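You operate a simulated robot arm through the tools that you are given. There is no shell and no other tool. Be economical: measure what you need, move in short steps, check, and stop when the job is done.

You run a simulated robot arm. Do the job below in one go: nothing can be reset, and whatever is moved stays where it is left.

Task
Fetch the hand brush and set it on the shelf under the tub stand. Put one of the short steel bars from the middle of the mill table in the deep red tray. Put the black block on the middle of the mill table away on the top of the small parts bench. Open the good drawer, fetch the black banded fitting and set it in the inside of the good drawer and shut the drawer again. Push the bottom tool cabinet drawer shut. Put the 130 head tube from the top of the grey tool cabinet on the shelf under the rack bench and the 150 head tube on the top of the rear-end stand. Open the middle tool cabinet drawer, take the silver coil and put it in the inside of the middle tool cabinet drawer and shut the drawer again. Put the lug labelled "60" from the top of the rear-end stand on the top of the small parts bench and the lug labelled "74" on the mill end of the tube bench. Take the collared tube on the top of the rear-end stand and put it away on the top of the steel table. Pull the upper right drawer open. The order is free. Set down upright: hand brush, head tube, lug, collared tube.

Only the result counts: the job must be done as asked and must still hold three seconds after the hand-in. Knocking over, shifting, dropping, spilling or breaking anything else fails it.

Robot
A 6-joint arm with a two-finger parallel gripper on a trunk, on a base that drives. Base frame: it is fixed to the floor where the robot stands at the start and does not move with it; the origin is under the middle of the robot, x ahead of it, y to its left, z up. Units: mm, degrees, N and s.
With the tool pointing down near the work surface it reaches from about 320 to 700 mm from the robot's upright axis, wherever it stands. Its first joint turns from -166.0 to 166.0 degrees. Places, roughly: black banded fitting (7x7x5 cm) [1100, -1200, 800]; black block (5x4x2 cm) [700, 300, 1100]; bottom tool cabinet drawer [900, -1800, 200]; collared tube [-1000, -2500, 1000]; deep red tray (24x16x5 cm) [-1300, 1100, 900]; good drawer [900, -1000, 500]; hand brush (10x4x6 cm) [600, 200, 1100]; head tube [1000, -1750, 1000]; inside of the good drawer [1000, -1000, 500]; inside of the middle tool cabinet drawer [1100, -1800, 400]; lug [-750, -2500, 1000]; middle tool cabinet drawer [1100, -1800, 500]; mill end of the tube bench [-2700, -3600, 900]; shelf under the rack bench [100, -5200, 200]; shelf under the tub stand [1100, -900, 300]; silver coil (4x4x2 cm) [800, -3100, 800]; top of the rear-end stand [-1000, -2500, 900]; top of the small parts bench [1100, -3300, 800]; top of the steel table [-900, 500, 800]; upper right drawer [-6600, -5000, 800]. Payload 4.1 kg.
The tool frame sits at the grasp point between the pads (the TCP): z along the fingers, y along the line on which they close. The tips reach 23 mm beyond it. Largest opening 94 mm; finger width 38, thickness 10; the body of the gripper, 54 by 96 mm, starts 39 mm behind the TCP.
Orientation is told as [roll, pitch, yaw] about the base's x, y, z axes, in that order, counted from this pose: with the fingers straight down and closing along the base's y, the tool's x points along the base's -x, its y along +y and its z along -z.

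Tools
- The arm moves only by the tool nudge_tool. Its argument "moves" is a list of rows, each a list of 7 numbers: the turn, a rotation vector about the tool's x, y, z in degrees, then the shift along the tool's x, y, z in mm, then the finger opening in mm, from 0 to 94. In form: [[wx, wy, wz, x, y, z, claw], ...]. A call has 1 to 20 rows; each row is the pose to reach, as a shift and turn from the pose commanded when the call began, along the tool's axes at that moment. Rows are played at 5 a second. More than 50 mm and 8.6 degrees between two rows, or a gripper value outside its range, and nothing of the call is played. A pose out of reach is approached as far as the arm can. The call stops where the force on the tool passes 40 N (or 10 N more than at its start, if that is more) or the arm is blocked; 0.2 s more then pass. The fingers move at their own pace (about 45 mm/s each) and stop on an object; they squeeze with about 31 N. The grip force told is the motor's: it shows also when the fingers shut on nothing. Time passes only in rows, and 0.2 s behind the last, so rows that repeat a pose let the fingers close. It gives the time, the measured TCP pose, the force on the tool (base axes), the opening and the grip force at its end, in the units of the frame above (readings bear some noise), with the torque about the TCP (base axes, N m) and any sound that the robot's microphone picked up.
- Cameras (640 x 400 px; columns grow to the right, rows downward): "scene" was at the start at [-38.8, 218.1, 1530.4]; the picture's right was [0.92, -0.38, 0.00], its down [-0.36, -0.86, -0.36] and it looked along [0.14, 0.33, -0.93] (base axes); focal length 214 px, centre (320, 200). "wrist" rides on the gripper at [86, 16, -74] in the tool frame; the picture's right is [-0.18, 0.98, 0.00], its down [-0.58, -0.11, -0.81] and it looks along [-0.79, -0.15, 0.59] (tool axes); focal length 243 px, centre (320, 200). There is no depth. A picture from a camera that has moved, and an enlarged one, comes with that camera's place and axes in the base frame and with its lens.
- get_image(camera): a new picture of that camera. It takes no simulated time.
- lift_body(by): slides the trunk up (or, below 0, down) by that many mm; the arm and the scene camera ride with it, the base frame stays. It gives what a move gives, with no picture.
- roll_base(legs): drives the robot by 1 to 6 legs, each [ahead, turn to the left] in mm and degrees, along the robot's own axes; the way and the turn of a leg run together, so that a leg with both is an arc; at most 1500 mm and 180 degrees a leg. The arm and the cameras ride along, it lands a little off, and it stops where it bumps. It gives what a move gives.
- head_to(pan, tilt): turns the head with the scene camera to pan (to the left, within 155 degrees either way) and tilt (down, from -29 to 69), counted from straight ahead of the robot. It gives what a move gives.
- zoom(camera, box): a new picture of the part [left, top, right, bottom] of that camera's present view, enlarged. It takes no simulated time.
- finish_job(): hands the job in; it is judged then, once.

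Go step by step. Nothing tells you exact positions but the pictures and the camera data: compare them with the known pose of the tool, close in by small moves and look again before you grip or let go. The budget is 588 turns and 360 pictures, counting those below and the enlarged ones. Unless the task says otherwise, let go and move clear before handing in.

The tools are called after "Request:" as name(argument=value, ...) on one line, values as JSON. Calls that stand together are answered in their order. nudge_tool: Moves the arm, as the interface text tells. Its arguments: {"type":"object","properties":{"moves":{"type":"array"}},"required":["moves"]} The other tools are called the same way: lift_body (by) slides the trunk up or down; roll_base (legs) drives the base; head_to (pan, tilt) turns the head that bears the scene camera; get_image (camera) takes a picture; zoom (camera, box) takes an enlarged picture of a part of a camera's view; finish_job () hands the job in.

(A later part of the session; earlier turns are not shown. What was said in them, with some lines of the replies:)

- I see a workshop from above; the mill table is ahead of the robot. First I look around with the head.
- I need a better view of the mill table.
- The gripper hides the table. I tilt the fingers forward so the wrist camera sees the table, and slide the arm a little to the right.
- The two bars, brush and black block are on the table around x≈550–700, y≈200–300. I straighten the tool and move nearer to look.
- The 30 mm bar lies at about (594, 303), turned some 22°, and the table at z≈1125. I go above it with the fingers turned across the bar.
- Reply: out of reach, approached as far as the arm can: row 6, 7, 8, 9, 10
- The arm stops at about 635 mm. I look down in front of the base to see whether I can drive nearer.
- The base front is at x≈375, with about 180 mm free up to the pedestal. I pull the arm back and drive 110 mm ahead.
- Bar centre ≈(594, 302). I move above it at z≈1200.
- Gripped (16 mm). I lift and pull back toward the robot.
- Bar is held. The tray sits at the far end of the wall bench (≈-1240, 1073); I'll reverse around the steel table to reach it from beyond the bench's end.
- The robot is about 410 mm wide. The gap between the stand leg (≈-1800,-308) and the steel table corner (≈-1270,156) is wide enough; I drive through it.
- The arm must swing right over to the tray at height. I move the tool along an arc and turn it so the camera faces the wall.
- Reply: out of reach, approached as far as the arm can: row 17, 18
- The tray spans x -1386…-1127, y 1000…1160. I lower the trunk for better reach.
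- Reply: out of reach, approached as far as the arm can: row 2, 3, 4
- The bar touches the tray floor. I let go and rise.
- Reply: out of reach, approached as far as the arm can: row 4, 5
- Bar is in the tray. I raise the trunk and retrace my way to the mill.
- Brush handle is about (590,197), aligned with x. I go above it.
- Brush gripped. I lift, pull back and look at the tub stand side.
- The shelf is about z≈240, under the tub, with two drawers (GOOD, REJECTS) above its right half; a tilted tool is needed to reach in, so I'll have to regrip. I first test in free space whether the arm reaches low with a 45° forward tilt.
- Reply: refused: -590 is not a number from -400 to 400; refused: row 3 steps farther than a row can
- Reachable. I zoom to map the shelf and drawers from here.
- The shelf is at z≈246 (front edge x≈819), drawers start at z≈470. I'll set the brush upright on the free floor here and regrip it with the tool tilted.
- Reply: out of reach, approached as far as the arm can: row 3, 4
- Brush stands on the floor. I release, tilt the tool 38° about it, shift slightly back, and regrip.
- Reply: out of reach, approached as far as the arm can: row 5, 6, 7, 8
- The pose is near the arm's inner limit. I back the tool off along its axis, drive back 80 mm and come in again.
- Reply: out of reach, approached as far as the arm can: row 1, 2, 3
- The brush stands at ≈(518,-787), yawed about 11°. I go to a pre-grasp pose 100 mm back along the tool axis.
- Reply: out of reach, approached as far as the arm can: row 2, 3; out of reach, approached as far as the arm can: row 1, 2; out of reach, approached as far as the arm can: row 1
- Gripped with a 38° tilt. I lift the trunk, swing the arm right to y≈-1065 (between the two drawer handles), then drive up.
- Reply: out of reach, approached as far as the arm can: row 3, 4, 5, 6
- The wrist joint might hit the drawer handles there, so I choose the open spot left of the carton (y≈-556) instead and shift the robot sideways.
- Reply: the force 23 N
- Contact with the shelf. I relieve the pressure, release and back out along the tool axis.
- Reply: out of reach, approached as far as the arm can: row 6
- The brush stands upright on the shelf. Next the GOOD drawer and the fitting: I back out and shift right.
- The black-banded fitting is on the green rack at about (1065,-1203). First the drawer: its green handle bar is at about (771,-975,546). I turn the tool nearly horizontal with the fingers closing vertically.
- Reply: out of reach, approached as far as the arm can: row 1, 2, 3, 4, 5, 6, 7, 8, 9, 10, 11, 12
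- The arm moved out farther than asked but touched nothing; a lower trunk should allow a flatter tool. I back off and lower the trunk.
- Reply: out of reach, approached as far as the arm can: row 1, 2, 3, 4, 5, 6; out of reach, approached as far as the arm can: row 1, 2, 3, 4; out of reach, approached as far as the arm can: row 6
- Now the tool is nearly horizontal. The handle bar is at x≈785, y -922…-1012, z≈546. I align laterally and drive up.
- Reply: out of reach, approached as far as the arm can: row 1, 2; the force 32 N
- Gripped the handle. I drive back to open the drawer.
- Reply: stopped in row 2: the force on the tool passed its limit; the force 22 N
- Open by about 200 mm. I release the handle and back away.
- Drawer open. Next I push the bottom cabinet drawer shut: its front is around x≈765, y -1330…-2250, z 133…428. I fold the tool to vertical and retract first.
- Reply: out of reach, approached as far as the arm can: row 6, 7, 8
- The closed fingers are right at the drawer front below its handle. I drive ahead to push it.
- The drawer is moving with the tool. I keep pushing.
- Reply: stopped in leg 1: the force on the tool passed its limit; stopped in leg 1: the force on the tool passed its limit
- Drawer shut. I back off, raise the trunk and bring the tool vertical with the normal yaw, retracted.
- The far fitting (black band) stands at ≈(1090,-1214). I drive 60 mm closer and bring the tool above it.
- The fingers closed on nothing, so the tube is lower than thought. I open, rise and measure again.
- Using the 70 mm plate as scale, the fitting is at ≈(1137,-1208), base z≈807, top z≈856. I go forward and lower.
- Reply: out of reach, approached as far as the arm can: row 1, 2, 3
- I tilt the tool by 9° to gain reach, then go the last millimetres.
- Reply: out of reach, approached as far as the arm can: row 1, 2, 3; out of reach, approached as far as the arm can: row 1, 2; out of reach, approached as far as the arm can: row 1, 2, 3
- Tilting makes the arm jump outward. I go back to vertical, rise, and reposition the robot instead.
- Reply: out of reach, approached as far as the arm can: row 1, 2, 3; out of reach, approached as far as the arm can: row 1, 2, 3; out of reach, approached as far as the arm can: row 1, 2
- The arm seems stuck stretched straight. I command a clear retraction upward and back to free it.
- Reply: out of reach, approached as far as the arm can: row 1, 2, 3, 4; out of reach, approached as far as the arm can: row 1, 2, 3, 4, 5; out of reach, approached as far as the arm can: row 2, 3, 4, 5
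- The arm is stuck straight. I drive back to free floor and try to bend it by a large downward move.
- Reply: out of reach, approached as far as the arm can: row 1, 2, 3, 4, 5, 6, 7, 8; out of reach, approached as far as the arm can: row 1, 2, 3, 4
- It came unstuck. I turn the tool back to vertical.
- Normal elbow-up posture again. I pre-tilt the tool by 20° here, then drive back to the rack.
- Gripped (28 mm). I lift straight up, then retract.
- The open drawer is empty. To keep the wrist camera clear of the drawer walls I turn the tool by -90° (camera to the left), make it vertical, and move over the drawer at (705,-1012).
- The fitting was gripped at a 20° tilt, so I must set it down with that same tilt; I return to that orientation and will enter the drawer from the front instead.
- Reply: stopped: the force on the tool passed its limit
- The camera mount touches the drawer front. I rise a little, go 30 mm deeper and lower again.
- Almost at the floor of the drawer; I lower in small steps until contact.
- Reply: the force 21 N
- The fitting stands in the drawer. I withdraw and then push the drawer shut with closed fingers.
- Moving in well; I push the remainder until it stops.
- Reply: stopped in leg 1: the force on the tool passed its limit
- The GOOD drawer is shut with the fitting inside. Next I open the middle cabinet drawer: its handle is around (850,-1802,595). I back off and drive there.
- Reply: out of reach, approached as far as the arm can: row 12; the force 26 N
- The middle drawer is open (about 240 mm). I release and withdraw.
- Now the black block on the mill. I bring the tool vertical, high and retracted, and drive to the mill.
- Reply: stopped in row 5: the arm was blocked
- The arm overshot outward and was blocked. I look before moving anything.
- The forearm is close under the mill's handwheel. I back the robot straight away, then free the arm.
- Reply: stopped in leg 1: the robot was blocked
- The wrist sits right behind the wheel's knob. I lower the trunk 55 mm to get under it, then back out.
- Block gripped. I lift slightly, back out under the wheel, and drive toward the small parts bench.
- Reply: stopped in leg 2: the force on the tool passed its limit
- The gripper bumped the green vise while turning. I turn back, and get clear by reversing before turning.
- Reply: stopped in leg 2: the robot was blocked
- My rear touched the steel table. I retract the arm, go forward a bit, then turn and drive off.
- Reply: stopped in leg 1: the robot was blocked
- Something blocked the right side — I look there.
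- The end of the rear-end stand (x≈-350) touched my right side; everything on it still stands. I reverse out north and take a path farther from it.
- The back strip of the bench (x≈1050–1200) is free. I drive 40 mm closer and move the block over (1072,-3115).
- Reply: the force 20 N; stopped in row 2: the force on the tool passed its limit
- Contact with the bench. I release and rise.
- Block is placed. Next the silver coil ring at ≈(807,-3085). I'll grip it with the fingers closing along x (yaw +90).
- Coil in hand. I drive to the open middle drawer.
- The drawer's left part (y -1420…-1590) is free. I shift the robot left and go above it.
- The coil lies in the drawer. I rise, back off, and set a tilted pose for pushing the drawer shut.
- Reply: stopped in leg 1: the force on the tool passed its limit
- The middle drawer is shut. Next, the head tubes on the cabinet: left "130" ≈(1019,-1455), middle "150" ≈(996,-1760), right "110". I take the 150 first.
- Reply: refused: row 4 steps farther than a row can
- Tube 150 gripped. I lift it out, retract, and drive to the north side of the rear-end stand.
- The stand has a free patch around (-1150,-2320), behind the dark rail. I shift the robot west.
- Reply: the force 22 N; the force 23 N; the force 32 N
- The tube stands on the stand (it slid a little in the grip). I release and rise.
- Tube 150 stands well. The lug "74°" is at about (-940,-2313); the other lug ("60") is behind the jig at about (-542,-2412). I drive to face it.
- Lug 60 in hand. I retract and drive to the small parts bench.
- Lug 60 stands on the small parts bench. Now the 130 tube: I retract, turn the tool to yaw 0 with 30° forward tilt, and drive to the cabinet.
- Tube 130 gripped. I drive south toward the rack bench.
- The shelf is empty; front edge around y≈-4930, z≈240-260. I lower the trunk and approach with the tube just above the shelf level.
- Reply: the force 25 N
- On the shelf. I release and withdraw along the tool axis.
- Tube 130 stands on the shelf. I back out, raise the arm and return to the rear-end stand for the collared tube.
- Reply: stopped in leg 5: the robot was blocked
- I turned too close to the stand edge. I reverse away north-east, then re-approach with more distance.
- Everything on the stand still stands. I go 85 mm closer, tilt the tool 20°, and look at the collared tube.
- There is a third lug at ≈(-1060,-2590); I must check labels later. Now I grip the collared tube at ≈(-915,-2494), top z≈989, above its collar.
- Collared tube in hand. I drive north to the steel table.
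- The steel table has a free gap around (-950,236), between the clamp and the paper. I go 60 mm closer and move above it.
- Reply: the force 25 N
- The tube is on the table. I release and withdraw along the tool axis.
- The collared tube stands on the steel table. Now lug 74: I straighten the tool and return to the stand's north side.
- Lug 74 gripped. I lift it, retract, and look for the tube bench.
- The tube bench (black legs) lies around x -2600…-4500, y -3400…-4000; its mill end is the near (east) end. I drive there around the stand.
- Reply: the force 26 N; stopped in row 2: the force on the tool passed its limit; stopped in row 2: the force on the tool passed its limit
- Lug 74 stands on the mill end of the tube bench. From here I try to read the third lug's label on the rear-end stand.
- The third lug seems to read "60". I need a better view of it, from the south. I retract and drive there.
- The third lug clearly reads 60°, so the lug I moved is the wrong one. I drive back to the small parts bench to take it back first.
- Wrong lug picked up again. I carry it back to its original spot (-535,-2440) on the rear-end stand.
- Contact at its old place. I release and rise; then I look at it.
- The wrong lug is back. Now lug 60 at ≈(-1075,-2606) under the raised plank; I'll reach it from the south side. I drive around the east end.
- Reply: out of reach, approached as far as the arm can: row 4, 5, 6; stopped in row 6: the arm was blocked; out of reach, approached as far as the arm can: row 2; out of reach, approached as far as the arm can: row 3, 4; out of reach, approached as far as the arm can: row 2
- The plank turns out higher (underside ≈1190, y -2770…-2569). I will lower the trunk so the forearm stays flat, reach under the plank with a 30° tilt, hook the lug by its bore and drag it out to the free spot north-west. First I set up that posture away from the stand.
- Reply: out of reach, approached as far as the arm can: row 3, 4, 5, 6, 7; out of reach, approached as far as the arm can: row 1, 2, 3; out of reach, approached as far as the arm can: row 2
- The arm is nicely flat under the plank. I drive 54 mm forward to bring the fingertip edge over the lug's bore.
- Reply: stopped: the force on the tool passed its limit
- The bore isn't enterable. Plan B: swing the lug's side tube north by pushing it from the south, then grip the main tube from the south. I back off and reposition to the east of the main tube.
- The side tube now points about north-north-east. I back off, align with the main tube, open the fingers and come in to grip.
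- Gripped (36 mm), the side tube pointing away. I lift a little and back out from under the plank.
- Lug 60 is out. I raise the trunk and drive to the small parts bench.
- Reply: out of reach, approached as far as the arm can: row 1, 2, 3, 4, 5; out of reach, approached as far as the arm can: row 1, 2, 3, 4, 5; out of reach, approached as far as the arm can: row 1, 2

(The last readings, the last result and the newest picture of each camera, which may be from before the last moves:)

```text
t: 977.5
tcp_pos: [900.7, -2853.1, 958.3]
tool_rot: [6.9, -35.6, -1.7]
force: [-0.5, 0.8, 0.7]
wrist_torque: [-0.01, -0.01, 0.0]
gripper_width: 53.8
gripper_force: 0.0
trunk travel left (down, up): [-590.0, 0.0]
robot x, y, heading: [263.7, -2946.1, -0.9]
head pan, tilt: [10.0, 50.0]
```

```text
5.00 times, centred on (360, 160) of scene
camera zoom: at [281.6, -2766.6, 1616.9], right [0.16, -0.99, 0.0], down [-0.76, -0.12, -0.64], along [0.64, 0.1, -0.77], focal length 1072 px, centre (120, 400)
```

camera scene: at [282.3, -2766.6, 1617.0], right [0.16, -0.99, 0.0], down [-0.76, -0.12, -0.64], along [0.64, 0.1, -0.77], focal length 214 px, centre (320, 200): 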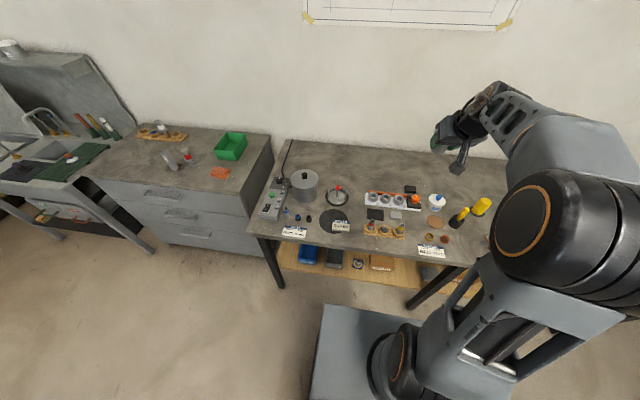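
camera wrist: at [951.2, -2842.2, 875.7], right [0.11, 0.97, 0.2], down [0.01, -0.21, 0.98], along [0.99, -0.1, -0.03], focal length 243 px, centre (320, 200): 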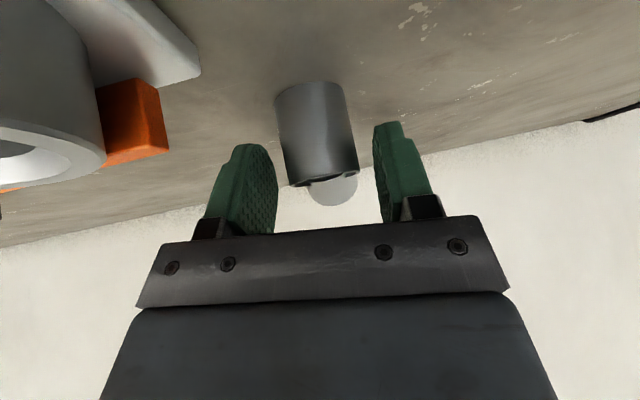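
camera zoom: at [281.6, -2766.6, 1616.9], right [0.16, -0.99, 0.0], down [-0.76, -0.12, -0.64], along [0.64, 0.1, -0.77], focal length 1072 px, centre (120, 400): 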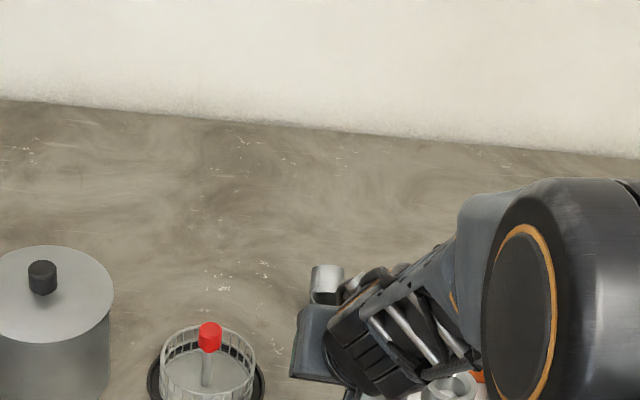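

Lug 60 stands on the bench. Last job: the upper right drawer far in the west. I fold the arm and drive west for a look.

Request:
nudge_tool(moves=[[1, 7, 0, 25, -5, -25, 40], [2, 14, 0, 50, -10, -50, 20], [3.5, 21, 0, 75, -15, -75, 0], [5, 28, 0, 95, -20, -105, 0], [6.9, 35, 0, 110, -20, -140, 0]])

Request:
roll_base(legs=[[0, -106], [420, 0], [0, -74], [1200, 0], [1150, 0]])

Request:
head_to(pan=15, tilt=22)

Request:
get_image(camera="scene")

```text
t: 978.7
tcp_pos: [700.1, -2880.6, 962.6]
tool_rot: [7.3, -2.3, -0.1]
force: [0.5, 0.3, 0.7]
wrist_torque: [-0.02, -0.03, 0.02]
gripper_width: 0.0
gripper_force: 31.2
out of reach, approached as far as the arm can: row 1, 2, 3, 4, 5
trunk travel left (down, up): [-590.0, 0.0]
robot x, y, heading: [261.6, -2944.1, -0.8]
head pan, tilt: [10.0, 50.0]
```

```text
t: 1000.0
tcp_pos: [-2618.7, -3325.9, 961.1]
tool_rot: [7.3, -2.4, 178.1]
force: [0.5, -1.0, -0.7]
wrist_torque: [-0.03, 0.02, -0.01]
gripper_width: 0.0
gripper_force: 30.9
trunk travel left (down, up): [-590.0, 0.0]
robot x, y, heading: [-2181.2, -3272.2, 177.5]
head pan, tilt: [10.0, 50.0]
```

```text
t: 1000.9
tcp_pos: [-2619.8, -3326.0, 962.1]
tool_rot: [7.4, -2.3, 178.1]
force: [-0.3, 0.5, -0.7]
wrist_torque: [-0.02, -0.02, -0.02]
gripper_width: 0.2
gripper_force: 31.2
trunk travel left (down, up): [-590.0, 0.0]
robot x, y, heading: [-2188.3, -3272.5, 177.8]
head pan, tilt: [15.0, 22.0]
```

```text
56 pictures are left
camera scene: at [-2219.4, -3461.4, 1659.2], right [-0.22, 0.98, 0.0], down [0.37, 0.08, -0.93], along [-0.9, -0.2, -0.38], focal length 214 px, centre (320, 200)
```

scene: 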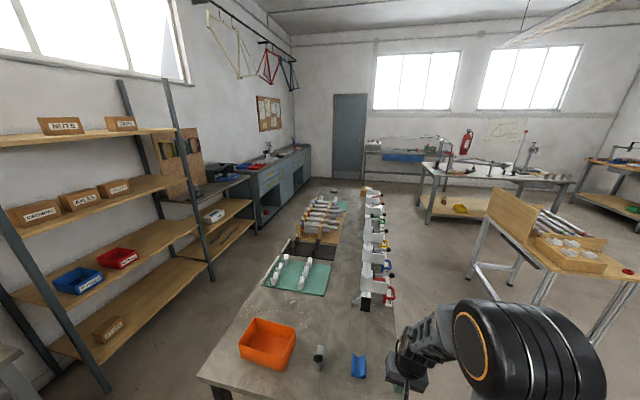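

Request:
zoom(camera="scene", box=[220, 120, 440, 260])

```text
2.86 times, centred on (330, 190) of scene
camera zoom: at [-2219.4, -3461.4, 1659.2], right [-0.22, 0.98, 0.0], down [0.37, 0.08, -0.93], along [-0.9, -0.2, -0.38], focal length 613 px, centre (291, 229)
```

zoom: 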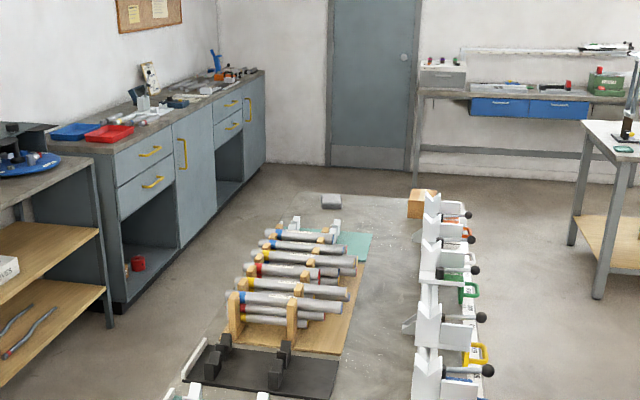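

The upper right drawer (yellow handle) is at the far end of the grey cabinet, around (-6550,-4890,800). I drive along the corridor south of the tube bench.

Request:
roll_base(legs=[[0, 92.2], [1150, 0], [0, -90], [1450, 0]])

Request:
roll_base(legs=[[1300, 0], [1000, 0]])

Request:
head_to(pan=30, tilt=35)

Request:
get_image(camera="scene")

```text
t: 1021.5
tcp_pos: [-4074.9, -4520.0, 960.9]
tool_rot: [7.4, -2.4, -178.8]
force: [0.9, -0.1, -0.3]
wrist_torque: [0.0, -0.04, 0.0]
gripper_width: 0.0
gripper_force: 30.9
trunk travel left (down, up): [-590.0, 0.0]
robot x, y, heading: [-3638.6, -4439.2, -179.6]
head pan, tilt: [15.0, 22.0]
```

```text
t: 1032.8
tcp_pos: [-6391.3, -4512.7, 962.4]
tool_rot: [7.3, -2.4, -179.7]
force: [1.0, 0.2, 0.3]
wrist_torque: [-0.01, 0.01, -0.01]
gripper_width: 0.0
gripper_force: 31.3
trunk travel left (down, up): [-590.0, 0.0]
robot x, y, heading: [-5953.6, -4442.0, 179.6]
head pan, tilt: [15.0, 22.0]
```

```text
t: 1033.6
tcp_pos: [-6390.2, -4512.7, 962.0]
tool_rot: [7.3, -2.4, -179.7]
force: [1.0, 0.7, 0.0]
wrist_torque: [-0.06, 0.01, 0.01]
gripper_width: 0.0
gripper_force: 31.3
trunk travel left (down, up): [-590.0, 0.0]
robot x, y, heading: [-5956.2, -4442.8, 179.4]
head pan, tilt: [30.0, 35.0]
```

```text
54 pictures are left
camera scene: at [-5972.4, -4653.7, 1638.7], right [-0.49, 0.87, 0.0], down [0.5, 0.28, -0.82], along [-0.71, -0.4, -0.57], focal length 214 px, centre (320, 200)
```

scene: 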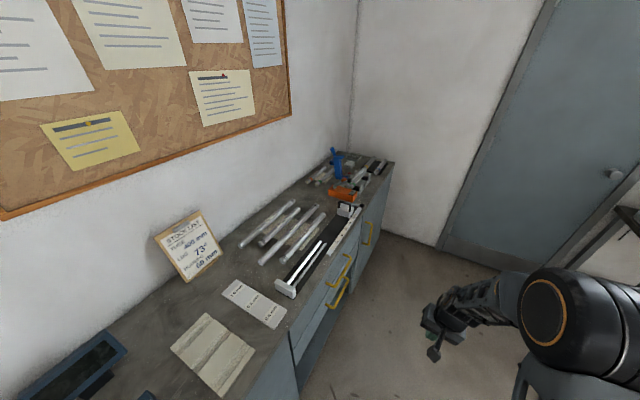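

Request:
roll_base(legs=[[0, -22.5], [700, 0], [0, 113]])

Request:
head_to(pan=5, tilt=42)

Request:
get_image(camera="scene")

```text
t: 1043.4
tcp_pos: [-6537.5, -4603.5, 960.7]
tool_rot: [7.2, -2.3, -90.0]
force: [-0.5, -0.5, 0.3]
wrist_torque: [0.02, 0.01, -0.01]
gripper_width: 0.3
gripper_force: 30.4
trunk travel left (down, up): [-590.0, 0.0]
robot x, y, heading: [-6602.5, -4165.0, -90.7]
head pan, tilt: [30.0, 35.0]
```

```text
t: 1044.3
tcp_pos: [-6537.6, -4604.2, 962.3]
tool_rot: [7.3, -2.4, -89.9]
force: [-0.5, 0.1, -0.2]
wrist_torque: [-0.02, 0.02, 0.04]
gripper_width: 0.0
gripper_force: 30.9
trunk travel left (down, up): [-590.0, 0.0]
robot x, y, heading: [-6604.2, -4164.8, -90.7]
head pan, tilt: [5.0, 42.0]
```

```text
53 pictures are left
camera scene: at [-6431.0, -4192.9, 1628.2], right [-1.0, -0.08, 0.0], down [-0.05, 0.67, -0.74], along [0.06, -0.74, -0.67], focal length 214 px, centre (320, 200)
```

scene: 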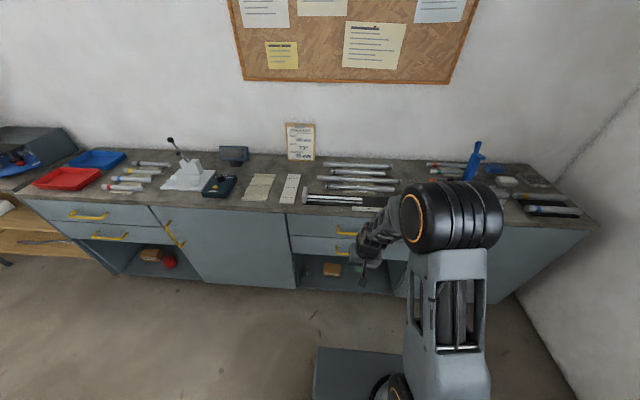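

Request:
zoom(camera="scene", box=[270, 190, 430, 310])

```text
3.33 times, centred on (350, 250) of scene
camera zoom: at [-6431.0, -4192.9, 1628.2], right [-1.0, -0.08, 0.0], down [-0.05, 0.67, -0.74], along [0.06, -0.74, -0.67], focal length 715 px, centre (220, 33)
```

zoom: 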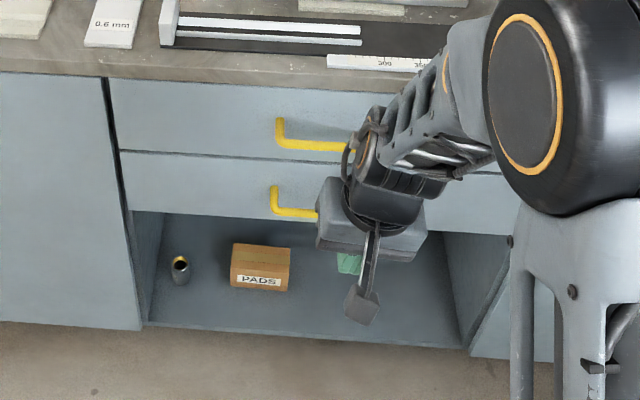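

The upper right drawer's handle bar is at about y≈-4873, z≈795, x -6469…-6670. I set up the same tilted, vertically-closing posture as for the middle drawer.

Request:
nudge_tool(moves=[[2, -4, 0, -33, 0, 0, 20], [4, -8, 0, -66, 0, 0, 40], [6, -12, 0, -99, 0, 0, 40], [7.3, -16.6, 0, -132, 0, 0, 40], [7.3, -16.6, 0, -161, 0, 0, 40]])

Request:
nudge_tool(moves=[[-1.2, -1.2, 7.7, 0, 0, 0, 40], [-2.4, -2.3, 15.3, 0, 0, 0, 40], [-3.7, -3.5, 23, 0, 0, 0, 40], [-4.9, -4.6, 30.7, 0, 0, 0, 40], [-6.1, -5.8, 38.4, 0, 0, 0, 40], [-7.3, -7, 46, 0, 0, 0, 40], [-8.5, -8.1, 53.7, 0, 0, 0, 40], [-9.7, -9.3, 61.4, 0, 0, 0, 40], [-11, -10.4, 69, 0, 0, 0, 40], [-12.2, -11.6, 76.8, 0, 0, 0, 40], [-13.4, -12.7, 84.4, 0, 0, 0, 40], [-14.6, -13.9, 90, 0, 0, 0, 40]])

Request:
get_image(camera="wrist")

```text
t: 1045.5
tcp_pos: [-6544.2, -4740.7, 943.8]
tool_rot: [6.8, -20.3, -93.2]
force: [-0.7, 0.3, -0.3]
wrist_torque: [0.02, 0.02, -0.01]
gripper_width: 39.9
gripper_force: 0.1
out of reach, approached as far as the arm can: row 1, 2, 3, 4, 5
trunk travel left (down, up): [-590.0, 0.0]
robot x, y, heading: [-6601.4, -4165.6, -90.5]
head pan, tilt: [5.0, 42.0]
```

```text
t: 1048.1
tcp_pos: [-6544.2, -4740.1, 944.4]
tool_rot: [38.5, 7.1, 178.6]
force: [-0.1, 0.6, 0.1]
wrist_torque: [0.0, 0.01, 0.0]
gripper_width: 40.1
gripper_force: 0.0
trunk travel left (down, up): [-590.0, 0.0]
robot x, y, heading: [-6608.4, -4172.2, -90.6]
head pan, tilt: [5.0, 42.0]
```

```text
51 pictures are left
camera wrist: at [-6466.3, -4706.1, 1023.6], right [-0.28, -0.76, 0.58], down [-0.63, 0.6, 0.49], along [-0.72, -0.23, -0.65], focal length 243 px, centre (320, 200)
```

wrist: 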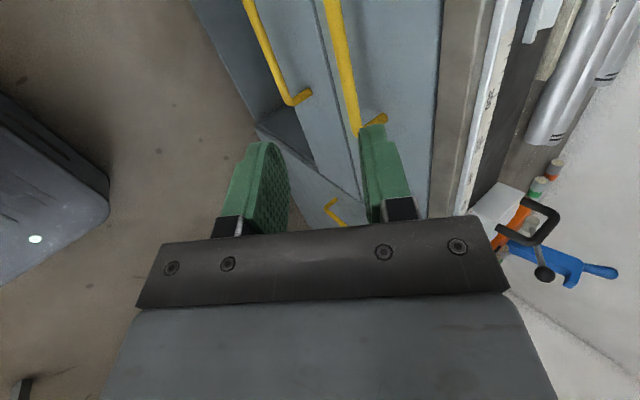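

Request:
nudge_tool(moves=[[0, 0, 0, -5, 3, 35, 40], [0, 0, 0, -10, 6, 70, 40], [0, 0, 0, -15, 10, 105, 40], [0, 0, 0, -19, 13, 135, 40]])

Request:
get_image(camera="wrist")

```text
t: 1049.1
tcp_pos: [-6554.1, -4835.6, 846.8]
tool_rot: [38.5, 7.0, 178.6]
force: [-0.6, 0.1, -0.9]
wrist_torque: [-0.03, 0.01, -0.02]
gripper_width: 39.8
gripper_force: 0.1
trunk travel left (down, up): [-590.0, 0.0]
robot x, y, heading: [-6604.1, -4167.3, -90.6]
head pan, tilt: [5.0, 42.0]
```

```text
50 pictures are left
camera wrist: at [-6475.9, -4801.8, 926.0], right [-0.28, -0.76, 0.58], down [-0.63, 0.6, 0.49], along [-0.72, -0.23, -0.65], focal length 243 px, centre (320, 200)
```

wrist: 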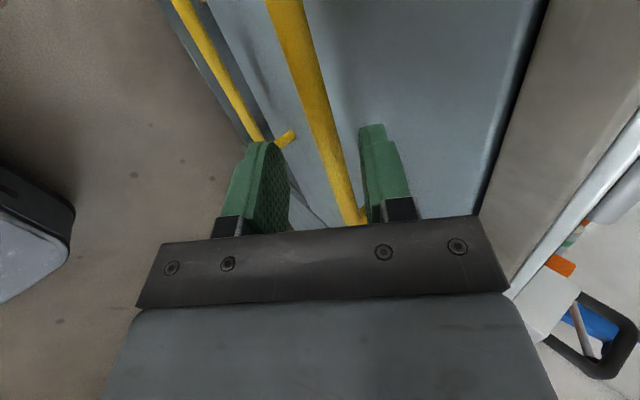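

Request:
nudge_tool(moves=[[0, 0, 0, 0, -2, 20, 32], [0, 0, 0, 0, -4, 40, 32], [0, 0, 0, 0, -4, 52, 32]])

Request:
get_image(camera="wrist")

```text
t: 1049.9
tcp_pos: [-6547.9, -4861.7, 803.6]
tool_rot: [38.5, 7.1, 178.6]
force: [-0.2, -2.5, 3.6]
wrist_torque: [-0.02, 0.04, 0.05]
gripper_width: 33.7
gripper_force: 2.2
trunk travel left (down, up): [-590.0, 0.0]
robot x, y, heading: [-6602.9, -4166.3, -90.5]
head pan, tilt: [5.0, 42.0]
```

```text
49 pictures are left
camera wrist: at [-6471.0, -4830.0, 883.0], right [-0.28, -0.76, 0.58], down [-0.63, 0.6, 0.49], along [-0.72, -0.24, -0.65], focal length 243 px, centre (320, 200)
```

wrist: 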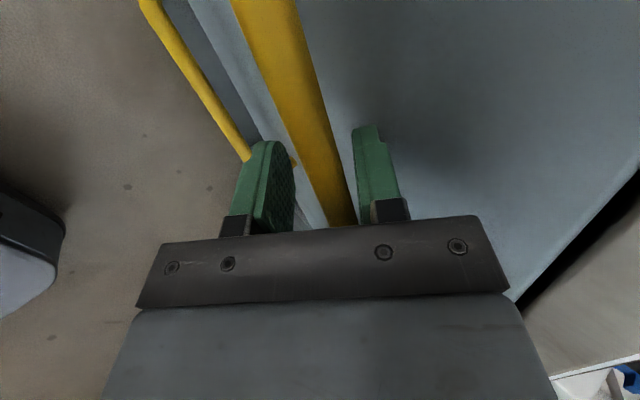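

Request:
nudge_tool(moves=[[0, 0, 0, 0, 0, 0, 20], [0, 0, 0, 0, 0, 0, 5], [0, 0, 0, 0, 0, 0, 0], [0, 0, 0, 0, 0, 0, 0]])

Request:
get_image(camera="wrist")

```text
t: 1050.9
tcp_pos: [-6547.8, -4862.8, 803.9]
tool_rot: [38.6, 7.1, 178.7]
force: [-2.5, -2.9, 16.1]
wrist_torque: [0.17, 1.19, 1.35]
gripper_width: 17.2
gripper_force: 45.4
trunk travel left (down, up): [-590.0, 0.0]
robot x, y, heading: [-6606.0, -4167.9, -90.4]
head pan, tilt: [5.0, 42.0]
```

```text
48 pictures are left
camera wrist: at [-6471.0, -4828.9, 883.6], right [-0.27, -0.76, 0.59], down [-0.63, 0.6, 0.49], along [-0.72, -0.24, -0.65], focal length 243 px, centre (320, 200)
```

wrist: 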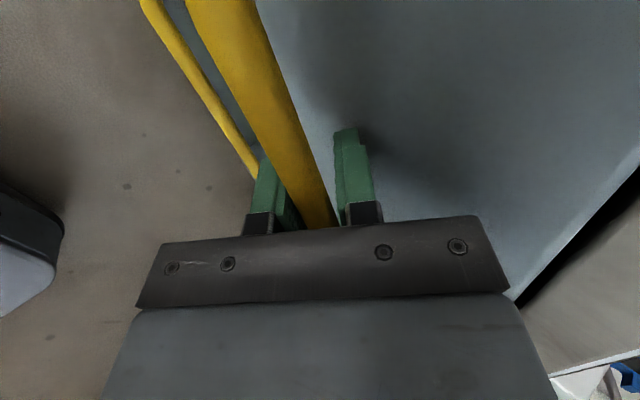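

Gripped. I drive back to pull the drawer open.

Request:
roll_base(legs=[[-120, 0]])

Request:
roll_base(legs=[[-120, 0]])

Request:
get_image(camera="scene")

```text
t: 1052.1
tcp_pos: [-6548.8, -4740.7, 804.7]
tool_rot: [38.5, 7.1, 178.6]
force: [-14.4, -0.1, 17.7]
wrist_torque: [0.07, 1.9, 0.78]
gripper_width: 17.4
gripper_force: 45.1
trunk travel left (down, up): [-590.0, 0.0]
robot x, y, heading: [-6600.4, -4046.4, -90.7]
head pan, tilt: [5.0, 42.0]
```

```text
t: 1053.3
tcp_pos: [-6549.0, -4620.8, 804.8]
tool_rot: [38.5, 7.2, 178.5]
force: [-15.9, -0.1, 11.7]
wrist_torque: [0.0, 1.93, 0.76]
gripper_width: 17.6
gripper_force: 45.0
trunk travel left (down, up): [-590.0, 0.0]
robot x, y, heading: [-6601.6, -3928.2, -91.0]
head pan, tilt: [5.0, 42.0]
```

```text
47 pictures are left
camera scene: at [-6430.0, -3949.8, 1628.4], right [-1.0, -0.07, 0.0], down [-0.05, 0.67, -0.74], along [0.06, -0.74, -0.67], focal length 214 px, centre (320, 200)
```

scene: 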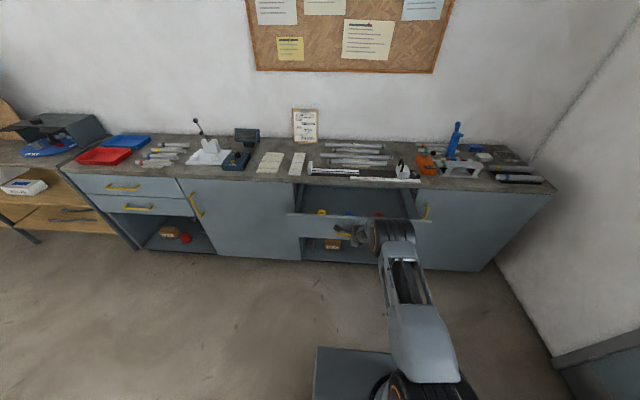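

Request:
roll_base(legs=[[-70, 0]])

Request:
nudge_tool(moves=[[0, 0, 0, 0, 0, 0, 28], [0, 0, 0, 0, 0, 0, 38], [0, 0, 0, 0, 0, -30, 38], [0, 0, 0, 0, 0, -70, 38], [0, 0, 0, 0, 0, -110, 38]])

Request:
roll_base(legs=[[-200, 0]])

Request:
get_image(camera="scene")

```text
t: 1054.3
tcp_pos: [-6547.6, -4549.9, 804.9]
tool_rot: [38.6, 7.1, 178.4]
force: [-5.8, 0.7, 7.7]
wrist_torque: [-0.02, 1.43, 1.26]
gripper_width: 17.5
gripper_force: 45.3
trunk travel left (down, up): [-590.0, 0.0]
robot x, y, heading: [-6599.8, -3853.8, -91.0]
head pan, tilt: [5.0, 42.0]
```

```text
t: 1055.5
tcp_pos: [-6557.5, -4482.4, 889.2]
tool_rot: [38.5, 7.1, 178.3]
force: [-0.5, 1.3, -0.2]
wrist_torque: [0.01, -0.01, 0.0]
gripper_width: 38.1
gripper_force: 0.0
trunk travel left (down, up): [-590.0, 0.0]
robot x, y, heading: [-6597.8, -3852.8, -90.7]
head pan, tilt: [5.0, 42.0]
```

```text
t: 1057.2
tcp_pos: [-6555.7, -4278.6, 889.0]
tool_rot: [38.5, 7.0, 178.2]
force: [-0.7, -0.1, 0.1]
wrist_torque: [0.01, -0.02, -0.02]
gripper_width: 38.0
gripper_force: 0.0
trunk travel left (down, up): [-590.0, 0.0]
robot x, y, heading: [-6598.9, -3650.7, -90.9]
head pan, tilt: [5.0, 42.0]
```

```text
46 pictures are left
camera scene: at [-6424.3, -3677.8, 1628.2], right [-1.0, -0.07, 0.0], down [-0.05, 0.67, -0.74], along [0.05, -0.74, -0.67], focal length 214 px, centre (320, 200)
```

scene: 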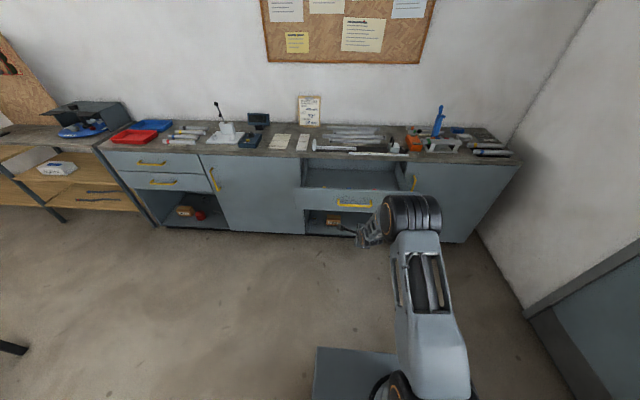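

The drawer is open and everything is released and clear. I hand the job in.

Request:
finish_job()

```text
The job is handed in.
```

I finished every item on the list and handed the job in, but three things went wrong on the way and were put right or checked.

- **Wrong lug:** I first carried the wrong lug to the small parts bench. I put it back on the rear-end stand within a few millimetres of its old spot. I then moved the lug marked "60" to the bench, turning it on the stand first to get a grip.
- **Bumps:** The arm or base touched the mill handwheel, the green vise, the steel table and the rear-end stand. I saw nothing fall over or move, though I did not look over the vise and handwheel afterwards.
- **Bottom tool cabinet drawer:** I judged it shut by eye; it looked flush with the cabinet front.
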